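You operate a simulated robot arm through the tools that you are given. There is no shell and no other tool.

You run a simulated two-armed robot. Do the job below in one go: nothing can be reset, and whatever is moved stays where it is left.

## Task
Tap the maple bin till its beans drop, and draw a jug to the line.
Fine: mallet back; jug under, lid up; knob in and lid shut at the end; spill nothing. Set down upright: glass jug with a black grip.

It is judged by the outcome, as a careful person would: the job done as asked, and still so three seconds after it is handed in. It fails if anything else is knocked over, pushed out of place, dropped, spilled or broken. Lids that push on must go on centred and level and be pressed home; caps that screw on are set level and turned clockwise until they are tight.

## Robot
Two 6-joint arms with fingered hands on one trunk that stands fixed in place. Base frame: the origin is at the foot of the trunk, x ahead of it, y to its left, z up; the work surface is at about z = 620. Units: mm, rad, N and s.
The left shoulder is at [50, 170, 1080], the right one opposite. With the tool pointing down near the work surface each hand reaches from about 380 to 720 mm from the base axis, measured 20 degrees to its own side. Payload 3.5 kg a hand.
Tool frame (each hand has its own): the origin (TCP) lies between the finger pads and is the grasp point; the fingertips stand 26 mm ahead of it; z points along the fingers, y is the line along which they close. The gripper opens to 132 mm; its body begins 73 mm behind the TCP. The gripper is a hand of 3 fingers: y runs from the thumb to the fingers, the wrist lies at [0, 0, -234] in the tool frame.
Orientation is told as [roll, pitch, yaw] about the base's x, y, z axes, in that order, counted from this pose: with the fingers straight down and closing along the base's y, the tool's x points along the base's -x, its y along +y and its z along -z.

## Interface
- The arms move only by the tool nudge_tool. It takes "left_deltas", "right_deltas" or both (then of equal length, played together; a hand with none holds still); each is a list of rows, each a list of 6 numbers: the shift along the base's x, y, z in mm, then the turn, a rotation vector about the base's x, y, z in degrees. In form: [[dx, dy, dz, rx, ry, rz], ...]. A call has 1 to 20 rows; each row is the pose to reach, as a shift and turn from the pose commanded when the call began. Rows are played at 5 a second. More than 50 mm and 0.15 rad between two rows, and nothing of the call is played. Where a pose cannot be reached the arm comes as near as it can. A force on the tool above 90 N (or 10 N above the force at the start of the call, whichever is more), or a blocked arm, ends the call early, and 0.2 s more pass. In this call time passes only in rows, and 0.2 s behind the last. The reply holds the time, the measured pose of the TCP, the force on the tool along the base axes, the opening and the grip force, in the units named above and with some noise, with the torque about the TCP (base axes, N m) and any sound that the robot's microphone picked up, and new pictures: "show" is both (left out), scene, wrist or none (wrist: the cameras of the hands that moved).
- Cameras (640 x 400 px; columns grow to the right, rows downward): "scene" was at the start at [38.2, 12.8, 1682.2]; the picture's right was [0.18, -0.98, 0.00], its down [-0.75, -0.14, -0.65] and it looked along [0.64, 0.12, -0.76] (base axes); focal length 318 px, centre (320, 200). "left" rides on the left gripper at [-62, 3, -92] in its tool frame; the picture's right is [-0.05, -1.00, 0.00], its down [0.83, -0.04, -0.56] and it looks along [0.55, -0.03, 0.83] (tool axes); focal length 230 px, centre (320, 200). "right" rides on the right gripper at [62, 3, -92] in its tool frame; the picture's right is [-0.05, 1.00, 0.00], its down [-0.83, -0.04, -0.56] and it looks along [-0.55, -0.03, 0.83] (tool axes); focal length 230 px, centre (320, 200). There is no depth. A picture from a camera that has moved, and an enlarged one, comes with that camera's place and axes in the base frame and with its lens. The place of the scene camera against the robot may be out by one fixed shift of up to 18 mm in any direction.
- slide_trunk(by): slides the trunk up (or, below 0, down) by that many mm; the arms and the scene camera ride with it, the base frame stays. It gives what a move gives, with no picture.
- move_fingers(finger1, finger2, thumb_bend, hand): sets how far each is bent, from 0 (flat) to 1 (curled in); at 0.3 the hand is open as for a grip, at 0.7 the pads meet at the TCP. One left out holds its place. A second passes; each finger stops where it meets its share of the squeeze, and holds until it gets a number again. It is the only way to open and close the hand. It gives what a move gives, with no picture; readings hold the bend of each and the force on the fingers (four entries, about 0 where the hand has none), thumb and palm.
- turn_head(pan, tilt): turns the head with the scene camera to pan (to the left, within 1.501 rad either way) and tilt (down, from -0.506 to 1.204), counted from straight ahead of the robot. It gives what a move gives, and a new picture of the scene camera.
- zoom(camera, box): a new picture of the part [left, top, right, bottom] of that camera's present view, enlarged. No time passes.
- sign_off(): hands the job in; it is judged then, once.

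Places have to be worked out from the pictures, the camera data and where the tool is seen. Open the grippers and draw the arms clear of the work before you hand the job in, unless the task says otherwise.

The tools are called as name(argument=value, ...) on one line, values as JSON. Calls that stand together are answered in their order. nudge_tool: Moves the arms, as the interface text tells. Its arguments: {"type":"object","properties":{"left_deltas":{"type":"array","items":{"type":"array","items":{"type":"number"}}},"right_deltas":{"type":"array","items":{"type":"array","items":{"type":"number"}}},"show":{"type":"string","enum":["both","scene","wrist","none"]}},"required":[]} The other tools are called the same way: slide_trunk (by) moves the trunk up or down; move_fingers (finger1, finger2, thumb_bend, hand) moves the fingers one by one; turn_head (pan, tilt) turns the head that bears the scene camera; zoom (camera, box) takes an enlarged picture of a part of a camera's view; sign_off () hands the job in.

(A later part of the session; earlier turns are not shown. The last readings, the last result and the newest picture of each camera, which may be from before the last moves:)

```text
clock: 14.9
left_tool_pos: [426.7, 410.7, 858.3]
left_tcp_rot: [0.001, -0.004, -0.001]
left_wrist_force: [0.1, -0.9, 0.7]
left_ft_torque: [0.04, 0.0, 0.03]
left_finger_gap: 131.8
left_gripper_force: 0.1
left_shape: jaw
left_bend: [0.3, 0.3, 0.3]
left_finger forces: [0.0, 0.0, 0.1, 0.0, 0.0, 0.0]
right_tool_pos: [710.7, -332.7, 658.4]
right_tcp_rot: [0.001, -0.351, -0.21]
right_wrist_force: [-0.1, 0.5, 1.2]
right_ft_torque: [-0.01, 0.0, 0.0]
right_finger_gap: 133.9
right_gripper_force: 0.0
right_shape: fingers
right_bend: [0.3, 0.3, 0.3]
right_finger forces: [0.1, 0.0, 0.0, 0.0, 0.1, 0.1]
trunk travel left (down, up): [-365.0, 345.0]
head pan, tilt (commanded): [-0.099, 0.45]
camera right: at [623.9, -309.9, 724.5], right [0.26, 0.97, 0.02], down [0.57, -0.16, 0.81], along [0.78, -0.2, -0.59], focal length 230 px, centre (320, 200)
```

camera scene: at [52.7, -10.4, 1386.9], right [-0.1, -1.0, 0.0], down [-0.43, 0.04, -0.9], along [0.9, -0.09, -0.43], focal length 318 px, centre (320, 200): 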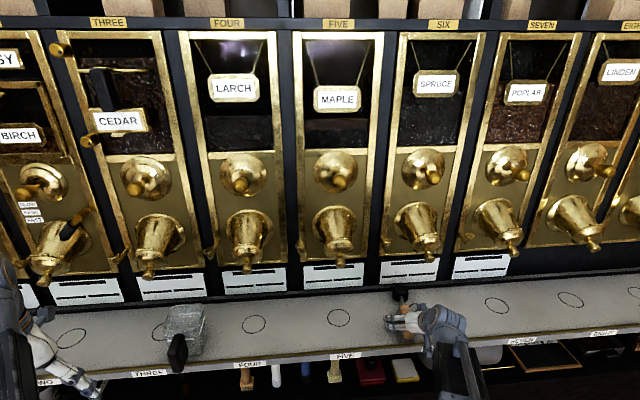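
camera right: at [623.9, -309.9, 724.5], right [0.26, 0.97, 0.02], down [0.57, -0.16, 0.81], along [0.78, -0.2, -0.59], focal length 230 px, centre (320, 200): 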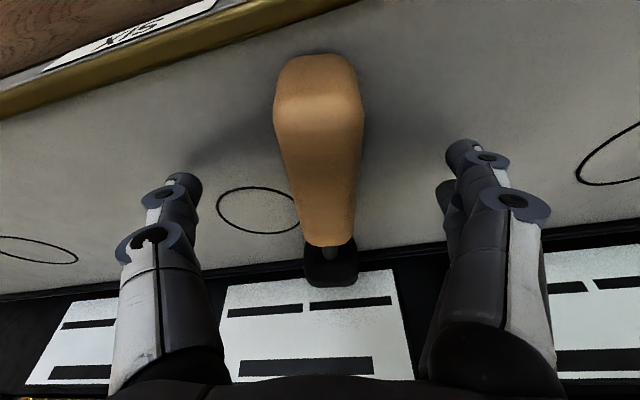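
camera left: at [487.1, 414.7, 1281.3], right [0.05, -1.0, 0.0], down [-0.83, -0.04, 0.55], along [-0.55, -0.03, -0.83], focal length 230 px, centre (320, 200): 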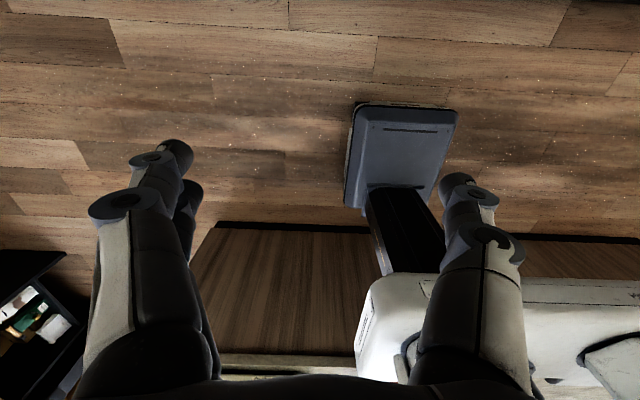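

Clear of contact. I'll close to just short of the handle first, to keep it even.

move_fingers(hand="right", finger1=0.54, finger2=0.54, thumb_bend=0.54)

zoom(camera="right", box=[0, 0, 640, 400])

```text
clock: 15.9
left_tool_pos: [428.0, 411.9, 858.6]
left_tcp_rot: [0.002, -0.003, 0.0]
left_wrist_force: [-0.1, 0.2, 0.7]
left_ft_torque: [-0.02, -0.02, 0.02]
left_finger_gap: 131.9
left_gripper_force: 0.0
left_shape: jaw
left_bend: [0.3, 0.3, 0.3]
left_finger forces: [0.1, 0.0, 0.0, 0.0, 0.1, 0.0]
right_tool_pos: [710.4, -332.7, 659.0]
right_tcp_rot: [-0.002, -0.349, -0.208]
right_wrist_force: [-0.1, -0.4, -0.4]
right_ft_torque: [-0.01, 0.02, 0.02]
right_finger_gap: 55.2
right_gripper_force: 0.1
right_shape: fingers
right_bend: [0.54, 0.54, 0.54]
right_finger forces: [0.0, 0.1, 0.0, 0.1, 0.0, 0.1]
trunk travel left (down, up): [-365.0, 345.0]
head pan, tilt (commanded): [-0.099, 0.45]
```

```text
1.00 times, centred on (320, 200) of right (not enlarged: the box is as wide or as high as the picture)
camera zoom: at [623.8, -309.9, 724.6], right [0.26, 0.97, 0.02], down [0.57, -0.16, 0.81], along [0.78, -0.2, -0.59], focal length 230 px, centre (320, 200)
```

zoom: 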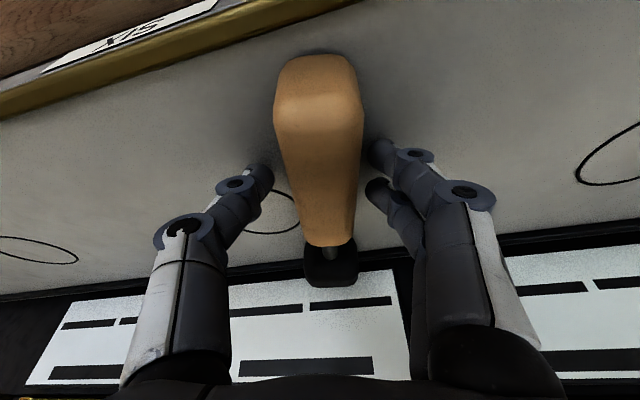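

Evenly placed on both sides. Now squeeze, thumb a little firmer but limited.

move_fingers(hand="right", finger1=0.75, finger2=0.75, thumb_bend=0.64)

zoom(camera="right", box=[0, 0, 640, 400])

```text
clock: 16.9
left_tool_pos: [428.7, 411.4, 858.9]
left_tcp_rot: [0.001, -0.003, 0.0]
left_wrist_force: [0.0, 0.3, 0.7]
left_ft_torque: [-0.02, 0.02, -0.03]
left_finger_gap: 131.7
left_gripper_force: 0.1
left_shape: jaw
left_bend: [0.3, 0.3, 0.3]
left_finger forces: [0.1, 0.0, 0.0, 0.0, 0.1, 0.1]
right_tool_pos: [710.5, -331.3, 657.2]
right_tcp_rot: [-0.002, -0.349, -0.212]
right_wrist_force: [0.5, 1.1, 2.4]
right_ft_torque: [-0.01, -0.02, 0.03]
right_finger_gap: 30.5
right_gripper_force: 12.9
right_shape: fingers
right_bend: [0.72, 0.71, 0.6]
right_finger forces: [6.4, 7.0, 0.0, 0.0, 12.3, 0.0]
trunk travel left (down, up): [-365.0, 345.0]
head pan, tilt (commanded): [-0.099, 0.45]
```

```text
1.00 times, centred on (320, 200) of right (not enlarged: the box is as wide or as high as the picture)
camera zoom: at [623.9, -309.8, 724.7], right [0.26, 0.97, 0.02], down [0.57, -0.16, 0.81], along [0.78, -0.2, -0.59], focal length 230 px, centre (320, 200)
```

zoom: 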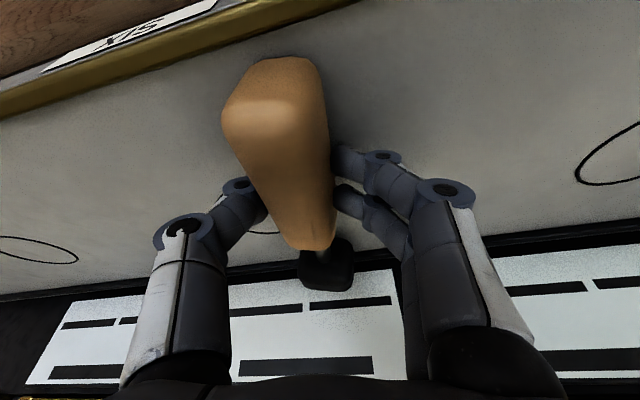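

A firm three-point hold but the handle drifted toward the thumb. I'll squeeze thumb and fingers together harder to centre and firm the grip.

move_fingers(hand="right", finger1=0.8, finger2=0.8, thumb_bend=0.85)

zoom(camera="right", box=[0, 0, 640, 400])

zoom(camera="scene", box=[340, 260, 500, 360])

```text
clock: 17.9
left_tool_pos: [427.2, 410.3, 858.4]
left_tcp_rot: [0.002, -0.004, 0.002]
left_wrist_force: [0.2, 0.7, -0.3]
left_ft_torque: [0.02, 0.01, -0.01]
left_finger_gap: 132.2
left_gripper_force: 0.1
left_shape: jaw
left_bend: [0.3, 0.3, 0.3]
left_finger forces: [0.0, 0.1, 0.1, 0.1, 0.1, 0.0]
right_tool_pos: [710.4, -332.1, 657.8]
right_tcp_rot: [0.001, -0.35, -0.21]
right_wrist_force: [-0.1, -0.3, -2.0]
right_ft_torque: [0.02, 0.04, -0.06]
right_finger_gap: 28.6
right_gripper_force: 28.5
right_shape: fingers
right_bend: [0.72, 0.72, 0.65]
right_finger forces: [14.3, 14.0, 0.0, 0.0, 28.5, 0.0]
trunk travel left (down, up): [-365.0, 345.0]
head pan, tilt (commanded): [-0.099, 0.45]
```

```text
1.00 times, centred on (320, 200) of right (not enlarged: the box is as wide or as high as the picture)
camera zoom: at [623.9, -309.9, 724.5], right [0.26, 0.97, 0.02], down [0.57, -0.16, 0.81], along [0.78, -0.2, -0.59], focal length 230 px, centre (320, 200)
```

zoom: 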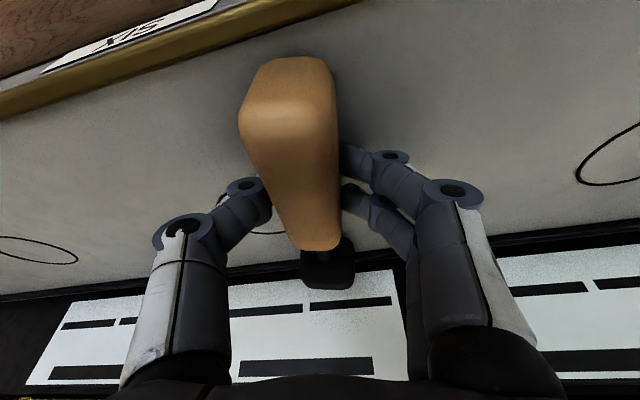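

```text
4.00 times, centred on (420, 310) of scene
camera zoom: at [53.4, -10.6, 1387.4], right [-0.1, -1.0, 0.0], down [-0.43, 0.04, -0.9], along [0.9, -0.09, -0.44], focal length 1271 px, centre (-80, -240)
```

zoom: 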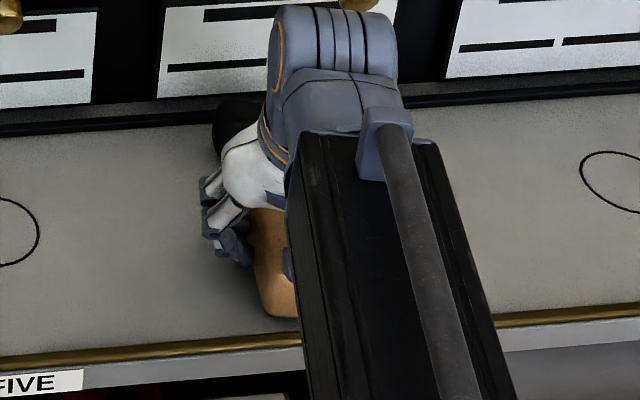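

Grip is balanced at ~28 N. I'll lift 60 mm (staying below the spruce spout at z≈800) and draw back to x≈540 so the head clears the spouts.

nudge_tool(right_deltas=[[0, 0, 15, 0, 0, 0], [0, 0, 35, 0, 0, 0], [0, 0, 55, 0, 0, 0], [-30, 0, 60, 0, 0, 0], [-60, 0, 60, 0, 0, 0], [-90, 0, 60, 0, 0, 0], [-120, 0, 60, 0, 0, 0], [-150, 0, 60, 0, 0, 0]], show="both")

```text
clock: 19.7
left_tool_pos: [427.5, 410.2, 858.4]
left_tcp_rot: [0.001, -0.003, 0.001]
left_wrist_force: [0.9, 0.4, 0.7]
left_ft_torque: [-0.01, 0.04, 0.0]
left_finger_gap: 131.9
left_gripper_force: 0.0
left_shape: jaw
left_bend: [0.3, 0.3, 0.3]
left_finger forces: [0.1, 0.1, 0.0, 0.1, 0.1, 0.0]
right_tool_pos: [561.1, -331.9, 719.8]
right_tcp_rot: [-0.001, -0.351, -0.211]
right_wrist_force: [0.0, 0.2, -1.9]
right_ft_torque: [0.01, 0.1, 0.02]
right_finger_gap: 28.7
right_gripper_force: 28.2
right_shape: fingers
right_bend: [0.72, 0.72, 0.65]
right_finger forces: [14.5, 13.4, 0.1, 0.1, 28.2, 0.0]
trunk travel left (down, up): [-365.0, 345.0]
head pan, tilt (commanded): [-0.099, 0.45]
camera scene: at [53.4, -10.6, 1387.4], right [-0.1, -1.0, 0.0], down [-0.43, 0.04, -0.9], along [0.9, -0.09, -0.44], focal length 318 px, centre (320, 200)
camera right: at [473.5, -309.1, 784.9], right [0.26, 0.97, 0.02], down [0.57, -0.17, 0.81], along [0.78, -0.2, -0.59], focal length 230 px, centre (320, 200)
```

scene: 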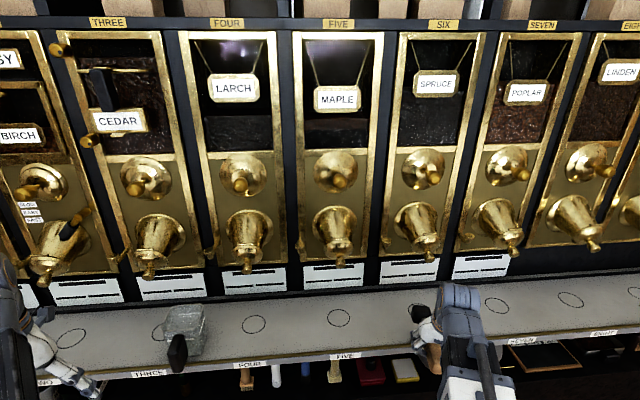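
right: 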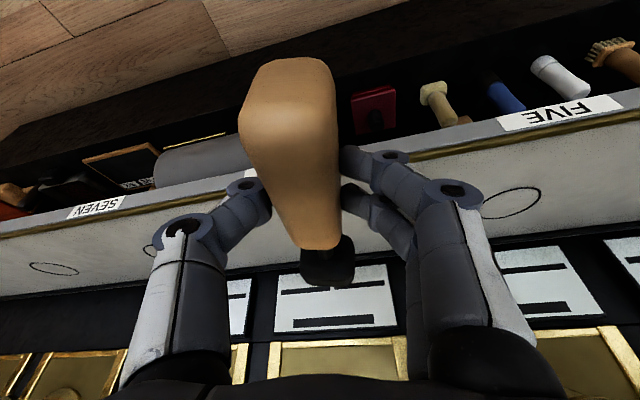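

The mallet is held securely (≈2 N weight), in line with the hand. I'll raise the trunk 280 mm with everything drawn back clear of the spouts.

slide_trunk(by=280)

turn_head(pan=-0.2, tilt=0.62)

```text
clock: 22.6
left_tool_pos: [428.6, 410.3, 1138.6]
left_tcp_rot: [0.001, -0.004, 0.002]
left_wrist_force: [0.2, 0.4, 0.7]
left_ft_torque: [-0.04, -0.07, 0.0]
left_finger_gap: 132.0
left_gripper_force: 0.0
left_shape: jaw
left_bend: [0.3, 0.3, 0.3]
left_finger forces: [0.0, 0.1, 0.1, 0.0, 0.0, 0.0]
right_tool_pos: [561.3, -330.3, 998.2]
right_tcp_rot: [0.001, -0.35, -0.21]
right_wrist_force: [-0.4, 0.1, -1.4]
right_ft_torque: [-0.01, 0.06, 0.0]
right_finger_gap: 28.8
right_gripper_force: 28.1
right_shape: fingers
right_bend: [0.72, 0.72, 0.65]
right_finger forces: [14.6, 13.5, 0.0, 0.0, 28.2, 0.0]
trunk travel left (down, up): [-645.0, 65.0]
head pan, tilt (commanded): [-0.099, 0.45]
```

```text
clock: 23.3
left_tool_pos: [427.7, 410.5, 1138.2]
left_tcp_rot: [0.001, -0.003, 0.0]
left_wrist_force: [-1.0, -0.3, 0.1]
left_ft_torque: [0.02, -0.01, 0.0]
left_finger_gap: 131.7
left_gripper_force: 0.1
left_shape: jaw
left_bend: [0.3, 0.3, 0.3]
left_finger forces: [0.1, 0.0, 0.1, 0.1, 0.0, 0.0]
right_tool_pos: [561.7, -331.6, 998.4]
right_tcp_rot: [0.0, -0.349, -0.21]
right_wrist_force: [-0.8, 0.4, -2.7]
right_ft_torque: [0.02, 0.07, -0.01]
right_finger_gap: 28.7
right_gripper_force: 28.2
right_shape: fingers
right_bend: [0.72, 0.72, 0.65]
right_finger forces: [14.6, 13.4, 0.0, 0.1, 28.2, 0.1]
trunk travel left (down, up): [-645.0, 65.0]
head pan, tilt (commanded): [-0.201, 0.62]
camera scene: at [48.0, -19.0, 1652.2], right [-0.2, -0.98, 0.0], down [-0.57, 0.12, -0.81], along [0.8, -0.16, -0.58], focal length 318 px, centre (320, 200)
```

scene: 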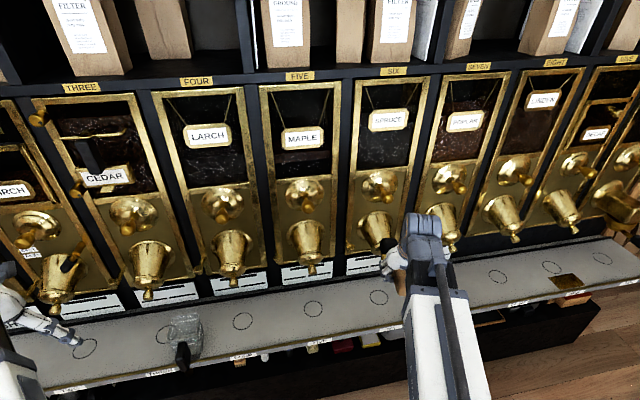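

Now move to a standoff in front of the right lower corner of the maple window frame (head aimed near y≈-218, z≈1118), yawing so the mallet points straight ahead and slightly up.

nudge_tool(right_deltas=[[10, 24, 25, -0.4, -3, 1.8], [25, 48, 50, -0.8, -6, 3.6], [40, 72, 75, -1.2, -9, 5.4], [60, 96, 90, -1.6, -12, 7.2], [79, 117, 100, -1.95, -14.9, 9]], show="both")

```text
clock: 24.5
left_tool_pos: [427.2, 410.7, 1138.8]
left_tcp_rot: [0.001, -0.004, 0.001]
left_wrist_force: [-0.3, -0.1, -0.1]
left_ft_torque: [0.01, -0.01, 0.0]
left_finger_gap: 131.9
left_gripper_force: 0.1
left_shape: jaw
left_bend: [0.3, 0.3, 0.3]
left_finger forces: [0.0, 0.0, 0.1, 0.1, 0.0, 0.0]
right_tool_pos: [640.9, -212.6, 1096.6]
right_tcp_rot: [0.0, -0.61, -0.051]
right_wrist_force: [0.0, 0.1, -1.4]
right_ft_torque: [0.01, 0.13, 0.01]
right_finger_gap: 28.4
right_gripper_force: 28.1
right_shape: fingers
right_bend: [0.72, 0.72, 0.65]
right_finger forces: [14.6, 13.4, 0.0, 0.1, 28.1, 0.1]
trunk travel left (down, up): [-645.0, 65.0]
head pan, tilt (commanded): [-0.201, 0.62]
camera scene: at [48.1, -18.8, 1652.2], right [-0.2, -0.98, 0.0], down [-0.57, 0.12, -0.81], along [0.8, -0.16, -0.58], focal length 318 px, centre (320, 200)
camera right: at [537.1, -203.5, 1138.0], right [0.09, 1.0, 0.03], down [0.36, -0.06, 0.93], along [0.93, -0.08, -0.36], focal length 230 px, centre (320, 200)
```

scene: 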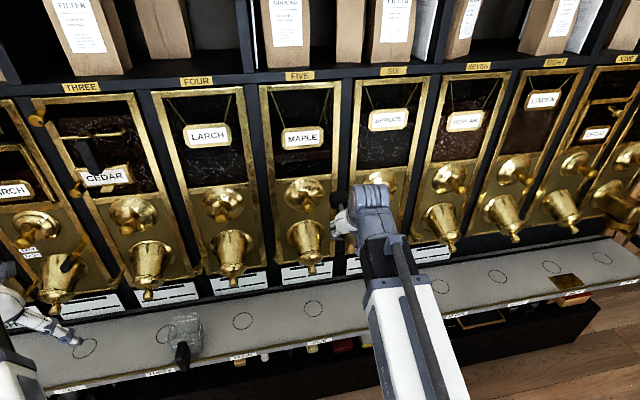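
right: 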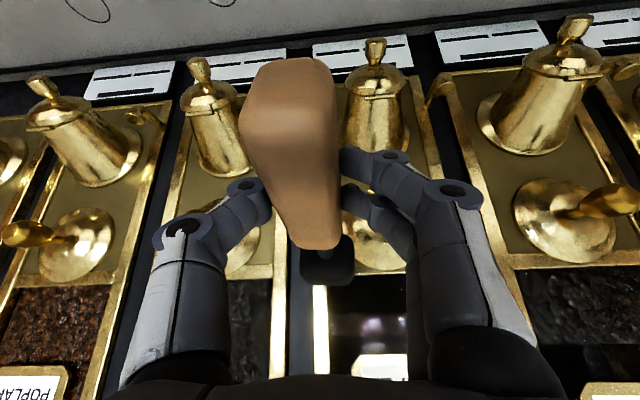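

The head is lined up with the lower right corner of the maple frame (rail at z≈1116–1130, strip y≈-248…-228). I'll ease forward 60 mm for a close look before striking.

nudge_tool(right_deltas=[[20, -3, 8, 0, 0, 0], [40, -3, 8, 0, 0, 0], [60, -3, 8, 0, 0, 0]], show="both")

zoom(camera="scene", box=[260, 120, 420, 220])

```text
clock: 25.3
left_tool_pos: [428.0, 410.0, 1139.1]
left_tcp_rot: [0.001, -0.003, 0.0]
left_wrist_force: [-0.2, 0.3, 0.0]
left_ft_torque: [0.0, 0.02, 0.02]
left_finger_gap: 131.8
left_gripper_force: 0.1
left_shape: jaw
left_bend: [0.3, 0.3, 0.3]
left_finger forces: [0.0, 0.0, 0.0, 0.0, 0.0, 0.0]
right_tool_pos: [701.3, -216.9, 1106.5]
right_tcp_rot: [0.001, -0.611, -0.051]
right_wrist_force: [0.1, 0.0, -1.9]
right_ft_torque: [-0.02, 0.09, 0.02]
right_finger_gap: 28.9
right_gripper_force: 27.8
right_shape: fingers
right_bend: [0.72, 0.72, 0.65]
right_finger forces: [14.6, 13.4, 0.0, 0.1, 28.0, 0.0]
trunk travel left (down, up): [-645.0, 65.0]
head pan, tilt (commanded): [-0.201, 0.62]
camera scene: at [48.2, -19.0, 1652.2], right [-0.2, -0.98, 0.0], down [-0.57, 0.12, -0.81], along [0.8, -0.16, -0.58], focal length 318 px, centre (320, 200)
camera right: at [598.2, -209.6, 1146.9], right [0.09, 1.0, 0.03], down [0.36, -0.06, 0.93], along [0.93, -0.08, -0.36], focal length 230 px, centre (320, 200)
```

scene: 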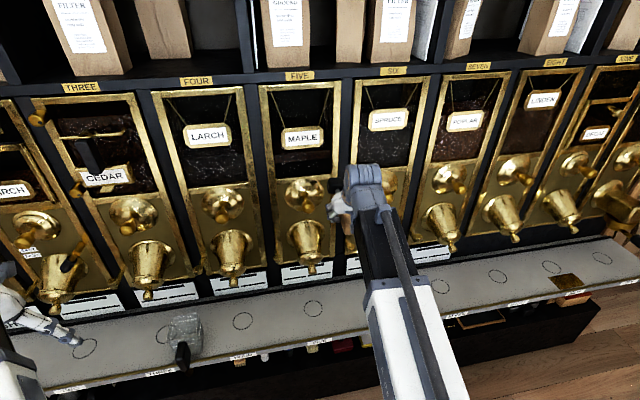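
right: 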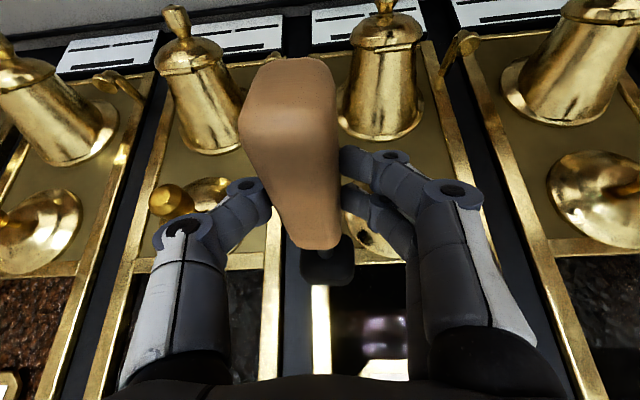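

```text
4.00 times, centred on (340, 170) of scene
camera zoom: at [48.2, -19.0, 1652.2], right [-0.2, -0.98, 0.0], down [-0.57, 0.12, -0.81], along [0.8, -0.16, -0.58], focal length 1271 px, centre (240, 320)
```

zoom: 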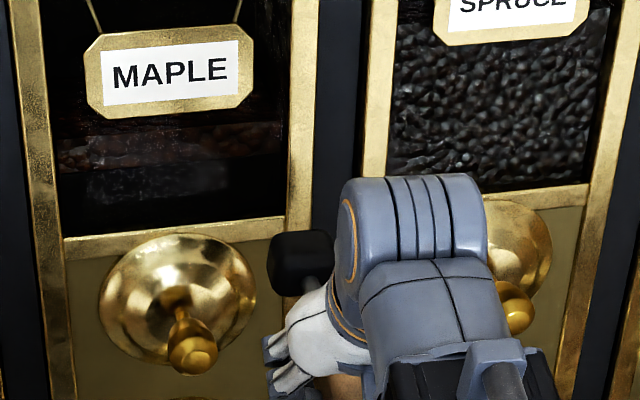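

The head clears the dome rim and faces the brass frame corner. I'll do one quick tap: wind back, strike forward ~48 mm in one beat, and recoil, listening for the sound.

nudge_tool(right_deltas=[[-14, 0, 0, 0, 0, 0], [33, 0, 0, 0, 0, 0], [-10, 0, 0, 0, 0, 0]], show="scene")

zoom(camera="scene", box=[240, 60, 400, 160])

```text
clock: 26.1
left_tool_pos: [426.9, 411.3, 1137.8]
left_tcp_rot: [-0.001, -0.005, -0.001]
left_wrist_force: [0.4, -0.3, 0.3]
left_ft_torque: [0.01, -0.01, -0.01]
left_finger_gap: 132.0
left_gripper_force: 0.0
left_shape: jaw
left_bend: [0.3, 0.3, 0.3]
left_finger forces: [0.0, 0.1, 0.0, 0.1, 0.0, 0.1]
right_tool_pos: [686.7, -217.9, 1106.8]
right_tcp_rot: [0.001, -0.611, -0.051]
right_wrist_force: [0.8, 0.0, -2.4]
right_ft_torque: [0.02, 0.11, 0.01]
right_finger_gap: 28.5
right_gripper_force: 27.7
right_shape: fingers
right_bend: [0.72, 0.72, 0.65]
right_finger forces: [14.7, 13.3, 0.0, 0.0, 28.1, 0.0]
trunk travel left (down, up): [-645.0, 65.0]
head pan, tilt (commanded): [-0.201, 0.62]
camera scene: at [47.0, -18.9, 1652.2], right [-0.2, -0.98, 0.0], down [-0.57, 0.12, -0.81], along [0.8, -0.16, -0.58], focal length 318 px, centre (320, 200)
```

scene: 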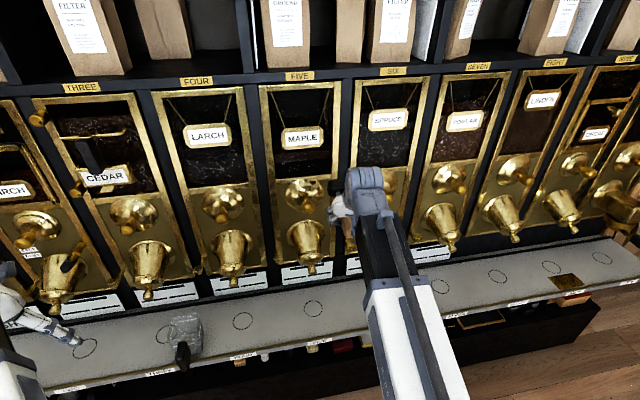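

```text
4.00 times, centred on (320, 110) of scene
camera zoom: at [47.0, -18.9, 1652.2], right [-0.2, -0.98, 0.0], down [-0.57, 0.12, -0.81], along [0.8, -0.16, -0.58], focal length 1271 px, centre (320, 560)
```

zoom: 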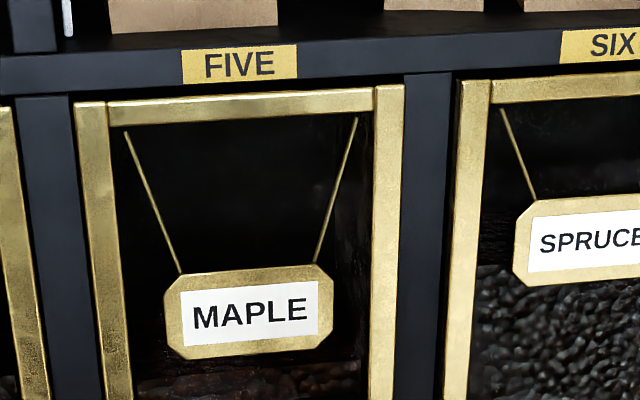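

No sound, so probably no contact. I'll ease forward slowly to find the contact point by force.

nudge_tool(right_deltas=[[20, 0, 0, 0, 0, 0], [36, 0, 0, 0, 0, 0], [42, 0, 0, 0, 0, 0], [46, 0, 0, 0, 0, 0]], show="both")

zoom(camera="scene", box=[260, 120, 420, 220])

```text
clock: 27.1
left_tool_pos: [426.9, 410.9, 1136.9]
left_tcp_rot: [0.002, -0.003, 0.0]
left_wrist_force: [0.2, -1.1, 0.2]
left_ft_torque: [-0.01, 0.01, -0.01]
left_finger_gap: 131.8
left_gripper_force: 0.1
left_shape: jaw
left_bend: [0.3, 0.3, 0.3]
left_finger forces: [0.0, 0.0, 0.1, 0.0, 0.0, 0.0]
right_tool_pos: [736.0, -216.7, 1107.3]
right_tcp_rot: [0.001, -0.61, -0.052]
right_wrist_force: [0.4, -0.3, -2.1]
right_ft_torque: [-0.02, 0.07, -0.02]
right_finger_gap: 28.5
right_gripper_force: 27.7
right_shape: fingers
right_bend: [0.72, 0.72, 0.65]
right_finger forces: [14.7, 13.3, 0.0, 0.0, 28.1, 0.0]
trunk travel left (down, up): [-645.0, 65.0]
head pan, tilt (commanded): [-0.201, 0.62]
camera scene: at [48.0, -18.9, 1652.2], right [-0.2, -0.98, 0.0], down [-0.57, 0.12, -0.81], along [0.8, -0.16, -0.58], focal length 318 px, centre (320, 200)
camera right: at [632.7, -207.9, 1147.6], right [0.09, 1.0, 0.03], down [0.36, -0.06, 0.93], along [0.93, -0.08, -0.36], focal length 230 px, centre (320, 200)
```

scene: 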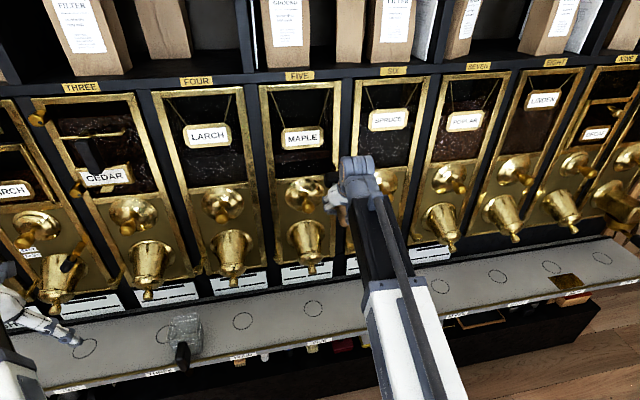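
right: 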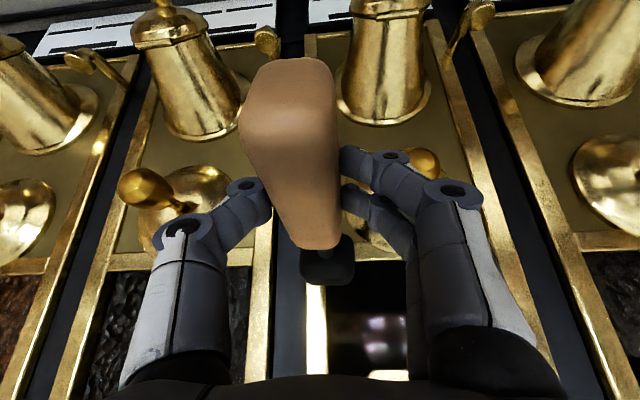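

```text
4.00 times, centred on (340, 170) of scene
camera zoom: at [48.0, -18.9, 1652.2], right [-0.2, -0.98, 0.0], down [-0.57, 0.12, -0.81], along [0.8, -0.16, -0.58], focal length 1271 px, centre (240, 320)
```

zoom: 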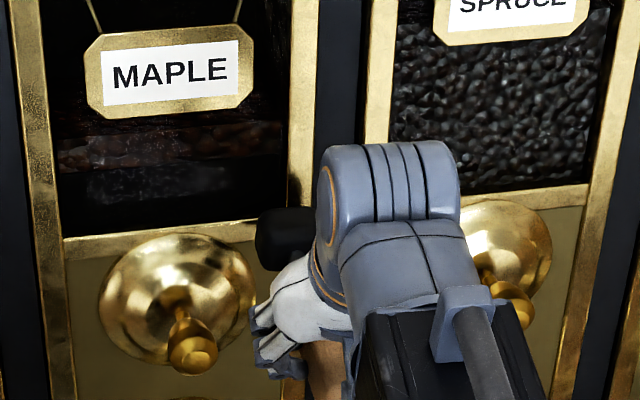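

Still free at TCP x=736; the head's reflection on the strip shows a gap left. I'll continue forward gently.

nudge_tool(right_deltas=[[8, 0, 0, 0, 0, 0], [13, 0, 0, 0, 0, 0], [17, 0, 0, 0, 0, 0], [20, 0, 0, 0, 0, 0]], show="scene")

zoom(camera="scene", box=[260, 120, 420, 220])

```text
clock: 28.1
left_tool_pos: [424.2, 410.9, 1139.2]
left_tcp_rot: [0.003, -0.009, 0.0]
left_wrist_force: [-0.4, -0.3, 0.5]
left_ft_torque: [-0.01, 0.0, 0.01]
left_finger_gap: 131.8
left_gripper_force: 0.1
left_shape: jaw
left_bend: [0.3, 0.3, 0.3]
left_finger forces: [0.0, 0.1, 0.1, 0.0, 0.0, 0.0]
right_tool_pos: [749.7, -214.9, 1107.9]
right_tcp_rot: [0.002, -0.604, -0.05]
right_wrist_force: [-42.5, 6.4, -6.1]
right_ft_torque: [0.19, 0.78, -0.09]
right_finger_gap: 28.8
right_gripper_force: 32.3
right_shape: fingers
right_bend: [0.73, 0.72, 0.66]
right_finger forces: [18.2, 17.0, 0.0, 0.0, 29.1, 0.0]
trunk travel left (down, up): [-645.0, 65.0]
head pan, tilt (commanded): [-0.201, 0.62]
camera scene: at [41.9, -18.1, 1652.3], right [-0.2, -0.98, 0.0], down [-0.57, 0.12, -0.82], along [0.8, -0.16, -0.58], focal length 318 px, centre (320, 200)
```

scene: 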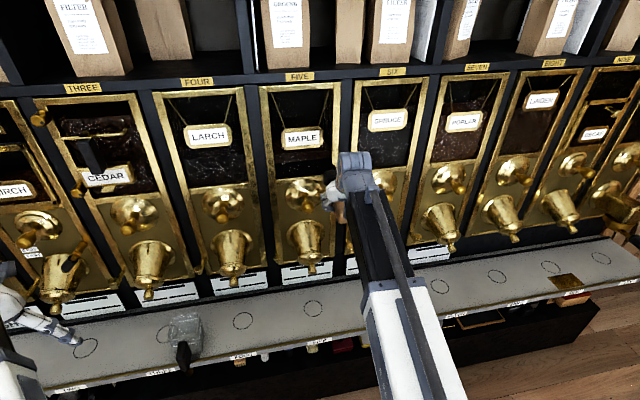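

```text
4.00 times, centred on (340, 170) of scene
camera zoom: at [41.9, -18.1, 1652.3], right [-0.2, -0.98, 0.0], down [-0.57, 0.12, -0.82], along [0.8, -0.16, -0.58], focal length 1271 px, centre (240, 320)
```

zoom: 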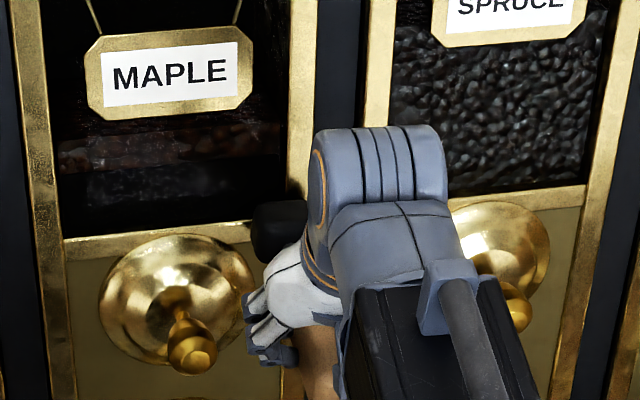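

Contact found at TCP x≈750 (42 N). Now a proper tap: back off 48 mm, strike in one beat to just past contact, recoil.

nudge_tool(right_deltas=[[-25, 0, 0, 0, 0, 0], [-50, 0, 0, 0, 0, 0], [-3, 0, 0, 0, 0, 0], [-48, 0, 0, 0, 0, 0]], show="scene")

zoom(camera="scene", box=[250, 80, 410, 180])

```text
clock: 29.1
left_tool_pos: [427.5, 411.7, 1139.1]
left_tcp_rot: [0.003, -0.004, 0.0]
left_wrist_force: [0.6, 0.1, -0.8]
left_ft_torque: [0.0, 0.0, 0.01]
left_finger_gap: 131.9
left_gripper_force: 0.1
left_shape: jaw
left_bend: [0.3, 0.3, 0.3]
left_finger forces: [0.0, 0.1, 0.0, 0.0, 0.0, 0.0]
right_tool_pos: [708.5, -216.6, 1107.5]
right_tcp_rot: [0.0, -0.614, -0.05]
right_wrist_force: [-0.9, 0.6, -1.9]
right_ft_torque: [0.05, 0.11, -0.01]
right_finger_gap: 28.8
right_gripper_force: 28.1
right_shape: fingers
right_bend: [0.73, 0.72, 0.66]
right_finger forces: [14.6, 13.7, 0.0, 0.1, 28.4, 0.0]
trunk travel left (down, up): [-645.0, 65.0]
head pan, tilt (commanded): [-0.201, 0.62]
camera scene: at [47.3, -19.0, 1652.2], right [-0.2, -0.98, 0.0], down [-0.57, 0.12, -0.81], along [0.8, -0.16, -0.58], focal length 318 px, centre (320, 200)
```

scene: 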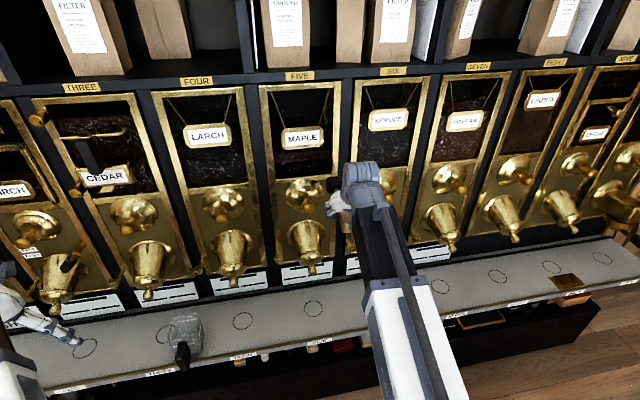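

```text
4.00 times, centred on (330, 130) of scene
camera zoom: at [47.3, -19.0, 1652.2], right [-0.2, -0.98, 0.0], down [-0.57, 0.12, -0.81], along [0.8, -0.16, -0.58], focal length 1271 px, centre (280, 480)
```

zoom: 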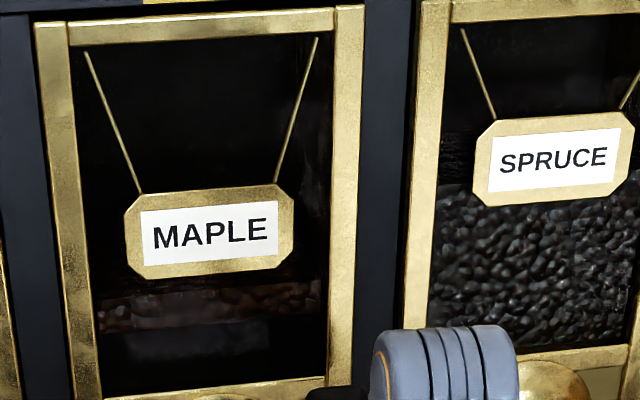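

No sound was reported; the arm's lag may have stopped it short. I'll strike with a short dwell at the end so it really lands.

nudge_tool(right_deltas=[[47, 0, 0, 0, 0, 0], [50, 0, 0, 0, 0, 0], [10, 0, 0, 0, 0, 0], [0, 0, 0, 0, 0, 0]], show="scene")

zoom(camera="scene", box=[250, 80, 410, 180])

```text
clock: 30.1
left_tool_pos: [428.5, 410.5, 1138.2]
left_tcp_rot: [0.003, -0.003, -0.002]
left_wrist_force: [0.4, 0.2, 0.1]
left_ft_torque: [0.0, -0.01, 0.0]
left_finger_gap: 131.8
left_gripper_force: 0.0
left_shape: jaw
left_bend: [0.3, 0.3, 0.3]
left_finger forces: [0.1, 0.0, 0.1, 0.1, 0.1, 0.1]
right_tool_pos: [708.9, -216.7, 1105.9]
right_tcp_rot: [-0.001, -0.613, -0.05]
right_wrist_force: [-0.2, -1.1, -2.3]
right_ft_torque: [0.01, 0.1, 0.01]
right_finger_gap: 28.6
right_gripper_force: 28.7
right_shape: fingers
right_bend: [0.73, 0.72, 0.66]
right_finger forces: [14.7, 13.5, 0.0, 0.0, 28.3, 0.0]
trunk travel left (down, up): [-645.0, 65.0]
head pan, tilt (commanded): [-0.201, 0.62]
camera scene: at [49.4, -19.0, 1652.1], right [-0.2, -0.98, 0.0], down [-0.57, 0.12, -0.81], along [0.8, -0.16, -0.58], focal length 318 px, centre (320, 200)
```

scene: 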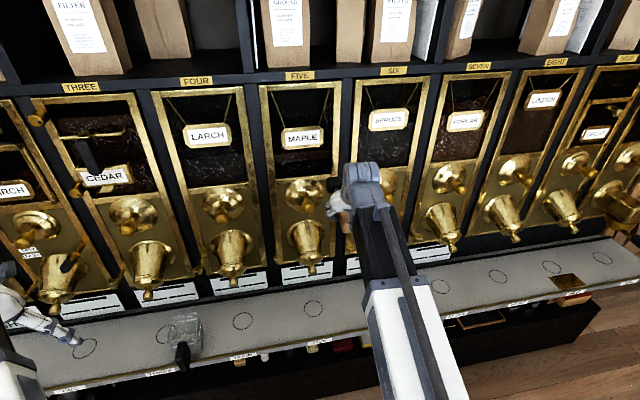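

```text
4.00 times, centred on (330, 130) of scene
camera zoom: at [49.4, -19.0, 1652.1], right [-0.2, -0.98, 0.0], down [-0.57, 0.12, -0.81], along [0.8, -0.16, -0.58], focal length 1271 px, centre (280, 480)
```

zoom: 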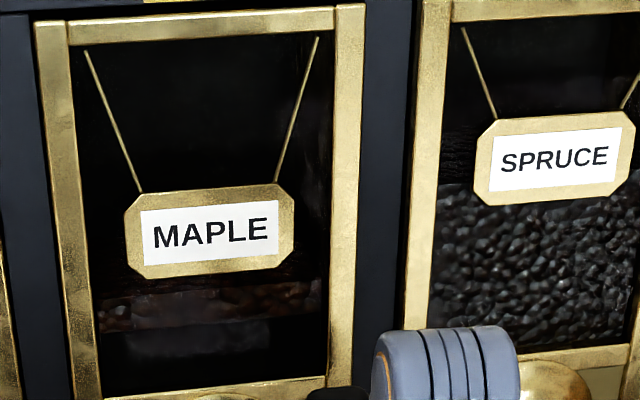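

No audible result yet, and the bean level is unchanged. "Till its beans drop" may need several taps, so I'll give a short series at the same spot and listen.

nudge_tool(right_deltas=[[46, 0, 0, 0, 0, 0], [49, 0, 0, 0, 0, 0], [2, 0, 0, 0, 0, 0], [49, 0, 0, 0, 0, 0], [49, 0, 0, 0, 0, 0], [2, 0, 0, 0, 0, 0], [49, 0, 0, 0, 0, 0], [49, 0, 0, 0, 0, 0], [2, 0, 0, 0, 0, 0], [49, 0, 0, 0, 0, 0], [49, 0, 0, 0, 0, 0]], show="scene")

zoom(camera="scene", box=[250, 80, 410, 180])

```text
clock: 32.5
left_tool_pos: [426.4, 410.3, 1139.3]
left_tcp_rot: [0.0, -0.004, -0.001]
left_wrist_force: [0.6, -0.5, -0.2]
left_ft_torque: [0.02, 0.01, 0.0]
left_finger_gap: 131.9
left_gripper_force: 0.1
left_shape: jaw
left_bend: [0.3, 0.3, 0.3]
left_finger forces: [0.1, 0.0, 0.1, 0.0, 0.0, 0.1]
right_tool_pos: [754.3, -218.7, 1106.9]
right_tcp_rot: [-0.001, -0.605, -0.053]
right_wrist_force: [-32.3, 1.4, -5.5]
right_ft_torque: [0.01, 0.56, -0.04]
right_finger_gap: 28.6
right_gripper_force: 30.5
right_shape: fingers
right_bend: [0.73, 0.72, 0.66]
right_finger forces: [15.5, 15.8, 0.0, 0.1, 29.5, 0.0]
trunk travel left (down, up): [-645.0, 65.0]
head pan, tilt (commanded): [-0.201, 0.62]
camera scene: at [44.7, -18.7, 1652.2], right [-0.2, -0.98, 0.0], down [-0.57, 0.12, -0.82], along [0.8, -0.16, -0.58], focal length 318 px, centre (320, 200)
```

scene: 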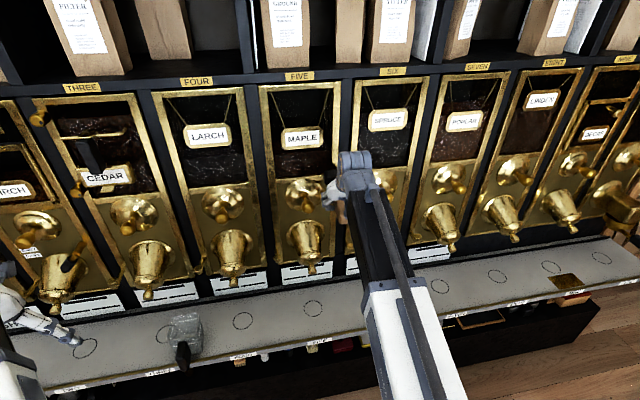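

```text
4.00 times, centred on (330, 130) of scene
camera zoom: at [44.7, -18.7, 1652.2], right [-0.2, -0.98, 0.0], down [-0.57, 0.12, -0.82], along [0.8, -0.16, -0.58], focal length 1271 px, centre (280, 480)
```

zoom: 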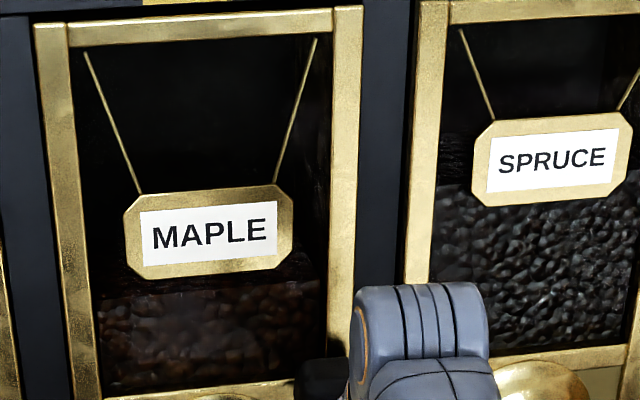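

The void below the beans in the maple window has gone – the beans have dropped and now fill down to the rail. I'll back off and verify with a closer look.

nudge_tool(right_deltas=[[-30, 0, 0, 0, 0, 0], [-60, 0, 0, 0, 0, 0], [-90, 0, 0, 0, 0, 0], [-120, -10, -5, 0, 0, 0]], show="both")

zoom(camera="scene", box=[260, 110, 360, 190])

```text
clock: 33.5
left_tool_pos: [428.5, 410.6, 1137.5]
left_tcp_rot: [0.002, -0.005, 0.0]
left_wrist_force: [0.1, 0.0, -0.8]
left_ft_torque: [-0.02, 0.01, 0.02]
left_finger_gap: 132.2
left_gripper_force: 0.0
left_shape: jaw
left_bend: [0.3, 0.3, 0.3]
left_finger forces: [0.1, 0.0, 0.0, 0.0, 0.1, 0.0]
right_tool_pos: [635.0, -227.8, 1103.6]
right_tcp_rot: [0.002, -0.613, -0.051]
right_wrist_force: [0.5, -0.4, -2.9]
right_ft_torque: [0.0, 0.08, 0.04]
right_finger_gap: 28.8
right_gripper_force: 28.3
right_shape: fingers
right_bend: [0.73, 0.72, 0.66]
right_finger forces: [14.7, 13.4, 0.0, 0.1, 28.2, 0.1]
trunk travel left (down, up): [-645.0, 65.0]
head pan, tilt (commanded): [-0.201, 0.62]
camera scene: at [47.8, -19.1, 1652.2], right [-0.2, -0.98, 0.0], down [-0.57, 0.12, -0.81], along [0.8, -0.16, -0.58], focal length 318 px, centre (320, 200)
camera right: at [532.9, -218.1, 1143.9], right [0.09, 1.0, 0.03], down [0.36, -0.06, 0.93], along [0.93, -0.08, -0.36], focal length 230 px, centre (320, 200)
```

scene: 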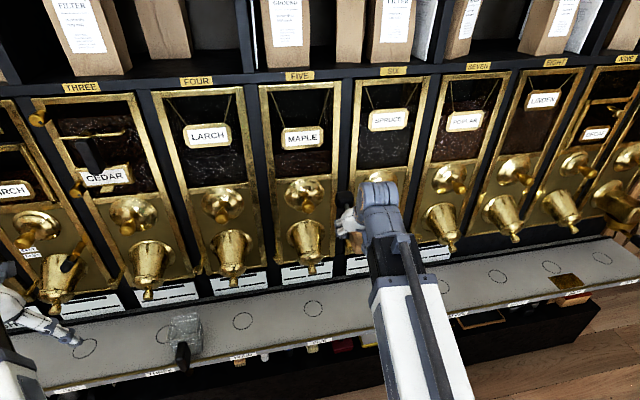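
right: 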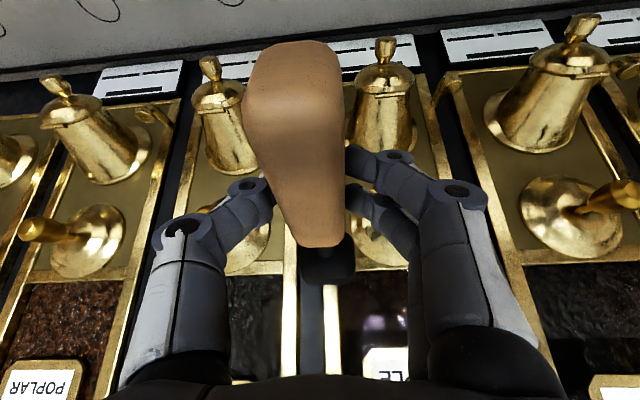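

```text
5.00 times, centred on (310, 150) of scene
camera zoom: at [47.8, -19.1, 1652.2], right [-0.2, -0.98, 0.0], down [-0.57, 0.12, -0.81], along [0.8, -0.16, -0.58], focal length 1588 px, centre (370, 450)
```

zoom: 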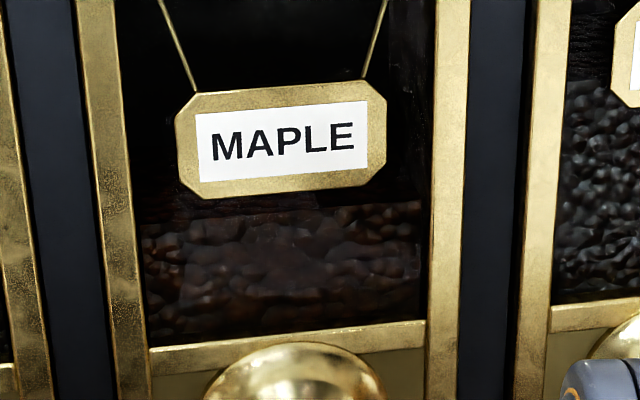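

Beans now fill the bin down to the rail: done. The mallet slid ~9 mm back in the grip. I'll retreat, re-level it (pitch −20°) and lower the trunk back 280 mm to put it back.

nudge_tool(right_deltas=[[-25, -20, -10, 0.15, 3, 0.2], [-45, -45, -30, 0.3, 6, 0.4], [-60, -70, -55, 0.45, 9, 0.5], [-70, -95, -80, 0.6, 12, 0.7], [-72, -111, -104, 0.76, 15, 0.9]], show="none")

slide_trunk(by=-280)

turn_head(pan=-0.1, tilt=0.45)

zoom(camera="right", box=[0, 0, 640, 400])

zoom(camera="scene", box=[280, 20, 400, 160])

```text
clock: 34.7
left_tool_pos: [428.2, 410.7, 1137.4]
left_tcp_rot: [0.001, -0.003, 0.001]
left_wrist_force: [0.5, 0.6, -0.9]
left_ft_torque: [0.0, -0.04, 0.01]
left_finger_gap: 131.7
left_gripper_force: 0.1
left_shape: jaw
left_bend: [0.3, 0.3, 0.3]
left_finger forces: [0.0, 0.0, 0.1, 0.0, 0.1, 0.1]
right_tool_pos: [565.2, -337.2, 997.9]
right_tcp_rot: [0.002, -0.348, -0.037]
right_wrist_force: [0.3, 0.0, -1.8]
right_ft_torque: [-0.01, 0.07, 0.0]
right_finger_gap: 28.6
right_gripper_force: 28.1
right_shape: fingers
right_bend: [0.73, 0.72, 0.66]
right_finger forces: [14.7, 13.2, 0.0, 0.1, 27.9, 0.0]
trunk travel left (down, up): [-645.0, 65.0]
head pan, tilt (commanded): [-0.201, 0.62]
```

```text
clock: 37.5
left_tool_pos: [426.9, 409.7, 858.4]
left_tcp_rot: [0.001, -0.006, -0.001]
left_wrist_force: [-0.5, 0.3, -0.4]
left_ft_torque: [-0.01, -0.06, 0.0]
left_finger_gap: 132.0
left_gripper_force: 0.1
left_shape: jaw
left_bend: [0.3, 0.3, 0.3]
left_finger forces: [0.0, 0.0, 0.1, 0.0, 0.0, 0.0]
right_tool_pos: [565.2, -337.6, 718.0]
right_tcp_rot: [0.002, -0.349, -0.037]
right_wrist_force: [0.8, 0.2, -2.3]
right_ft_torque: [0.03, 0.08, -0.03]
right_finger_gap: 28.7
right_gripper_force: 27.7
right_shape: fingers
right_bend: [0.73, 0.72, 0.66]
right_finger forces: [14.7, 13.3, 0.0, 0.0, 28.1, 0.0]
trunk travel left (down, up): [-365.0, 345.0]
head pan, tilt (commanded): [-0.201, 0.62]
```

```text
clock: 38.2
left_tool_pos: [426.9, 409.0, 857.7]
left_tcp_rot: [0.003, -0.004, 0.0]
left_wrist_force: [-0.8, -1.2, 0.4]
left_ft_torque: [0.0, -0.01, -0.01]
left_finger_gap: 131.9
left_gripper_force: 0.0
left_shape: jaw
left_bend: [0.3, 0.3, 0.3]
left_finger forces: [0.0, 0.0, 0.0, 0.0, 0.0, 0.0]
right_tool_pos: [564.9, -338.6, 717.6]
right_tcp_rot: [0.003, -0.349, -0.037]
right_wrist_force: [0.1, -0.1, -1.6]
right_ft_torque: [0.03, 0.03, 0.06]
right_finger_gap: 28.8
right_gripper_force: 28.3
right_shape: fingers
right_bend: [0.73, 0.72, 0.66]
right_finger forces: [14.7, 13.3, 0.0, 0.0, 28.0, 0.0]
trunk travel left (down, up): [-365.0, 345.0]
head pan, tilt (commanded): [-0.099, 0.45]
camera scene: at [53.4, -10.6, 1387.4], right [-0.1, -0.99, 0.0], down [-0.43, 0.04, -0.9], along [0.9, -0.09, -0.44], focal length 318 px, centre (320, 200)
```

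scene: 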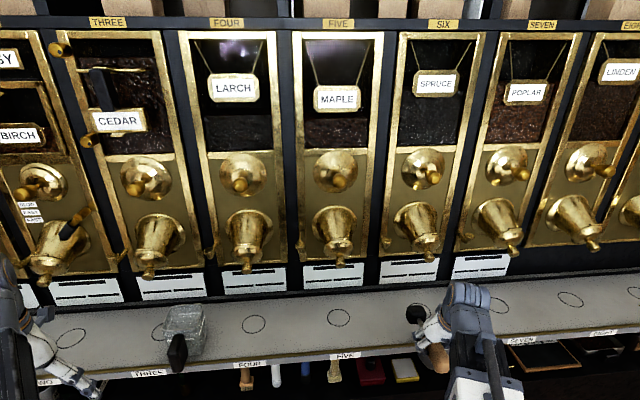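

```text
1.00 times, centred on (320, 200) of right (not enlarged: the box is as wide or as high as the picture)
camera zoom: at [476.0, -331.3, 784.0], right [0.08, 1.0, 0.02], down [0.59, -0.07, 0.81], along [0.8, -0.06, -0.59], focal length 230 px, centre (320, 200)
```

zoom: 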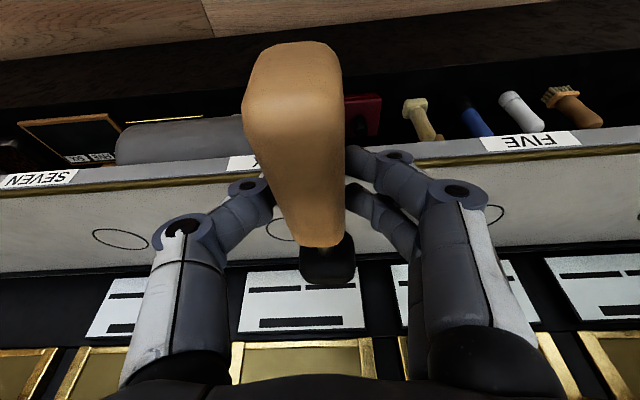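

```text
2.86 times, centred on (340, 90) of scene
camera zoom: at [53.4, -10.6, 1387.4], right [-0.1, -0.99, 0.0], down [-0.43, 0.04, -0.9], along [0.9, -0.09, -0.44], focal length 908 px, centre (263, 514)
```

zoom: 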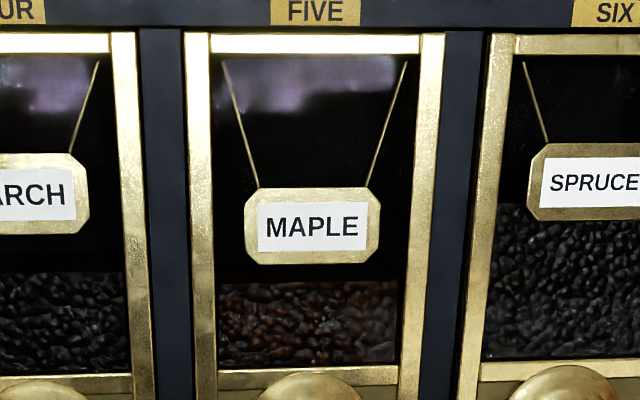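

The maple beans now rest on the rail with no void. Moving forward at this height (below the spouts) to above the mallet's original place.

nudge_tool(right_deltas=[[30, 0, 0, 0, 0, 0], [60, 0, 0, 0, 0, 0], [90, 0, 0, 0, 0, 0], [120, 0, 0, 0, 0, 0], [150, 0, 0, 0, 0, 0], [153, 0, -20, 0, 0, 0], [153, 0, -40, 0, 0, 0]], show="both")

zoom(camera="scene", box=[340, 270, 500, 370])

```text
clock: 39.8
left_tool_pos: [427.0, 410.3, 858.0]
left_tcp_rot: [0.003, -0.002, 0.0]
left_wrist_force: [-0.6, -0.2, -0.4]
left_ft_torque: [-0.01, -0.04, 0.0]
left_finger_gap: 131.9
left_gripper_force: 0.0
left_shape: jaw
left_bend: [0.3, 0.3, 0.3]
left_finger forces: [0.0, 0.0, 0.0, 0.1, 0.1, 0.1]
right_tool_pos: [718.0, -336.0, 676.3]
right_tcp_rot: [0.003, -0.349, -0.037]
right_wrist_force: [-0.8, -0.4, -1.6]
right_ft_torque: [0.01, 0.08, -0.01]
right_finger_gap: 28.7
right_gripper_force: 28.2
right_shape: fingers
right_bend: [0.73, 0.72, 0.66]
right_finger forces: [14.7, 13.2, 0.0, 0.0, 27.9, 0.1]
trunk travel left (down, up): [-365.0, 345.0]
head pan, tilt (commanded): [-0.099, 0.45]
camera scene: at [53.4, -10.6, 1387.5], right [-0.1, -1.0, 0.0], down [-0.43, 0.04, -0.9], along [0.9, -0.09, -0.44], focal length 318 px, centre (320, 200)
camera right: at [628.7, -330.8, 743.4], right [0.08, 1.0, 0.02], down [0.59, -0.07, 0.81], along [0.8, -0.06, -0.59], focal length 230 px, centre (320, 200)
```

scene: 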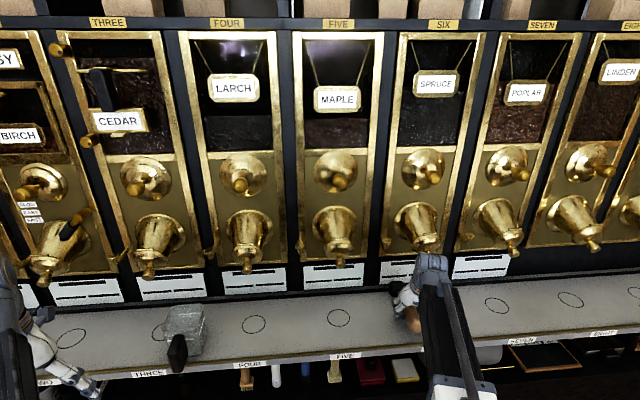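
right: 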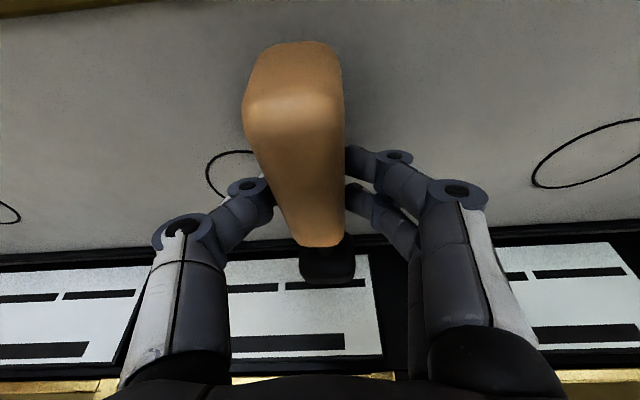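

```text
4.00 times, centred on (420, 320) of scene
camera zoom: at [53.4, -10.6, 1387.5], right [-0.1, -1.0, 0.0], down [-0.43, 0.04, -0.9], along [0.9, -0.09, -0.44], focal length 1271 px, centre (-80, -280)
```

zoom: 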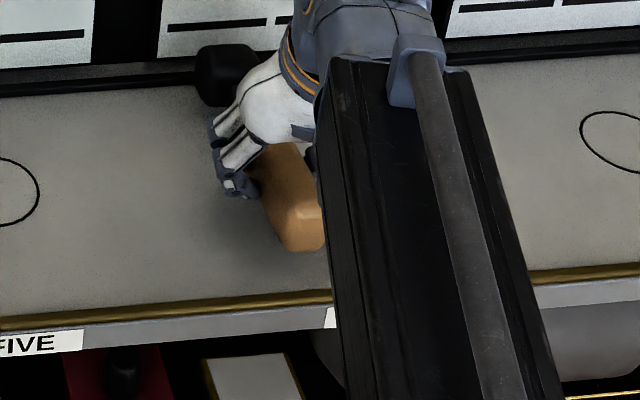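

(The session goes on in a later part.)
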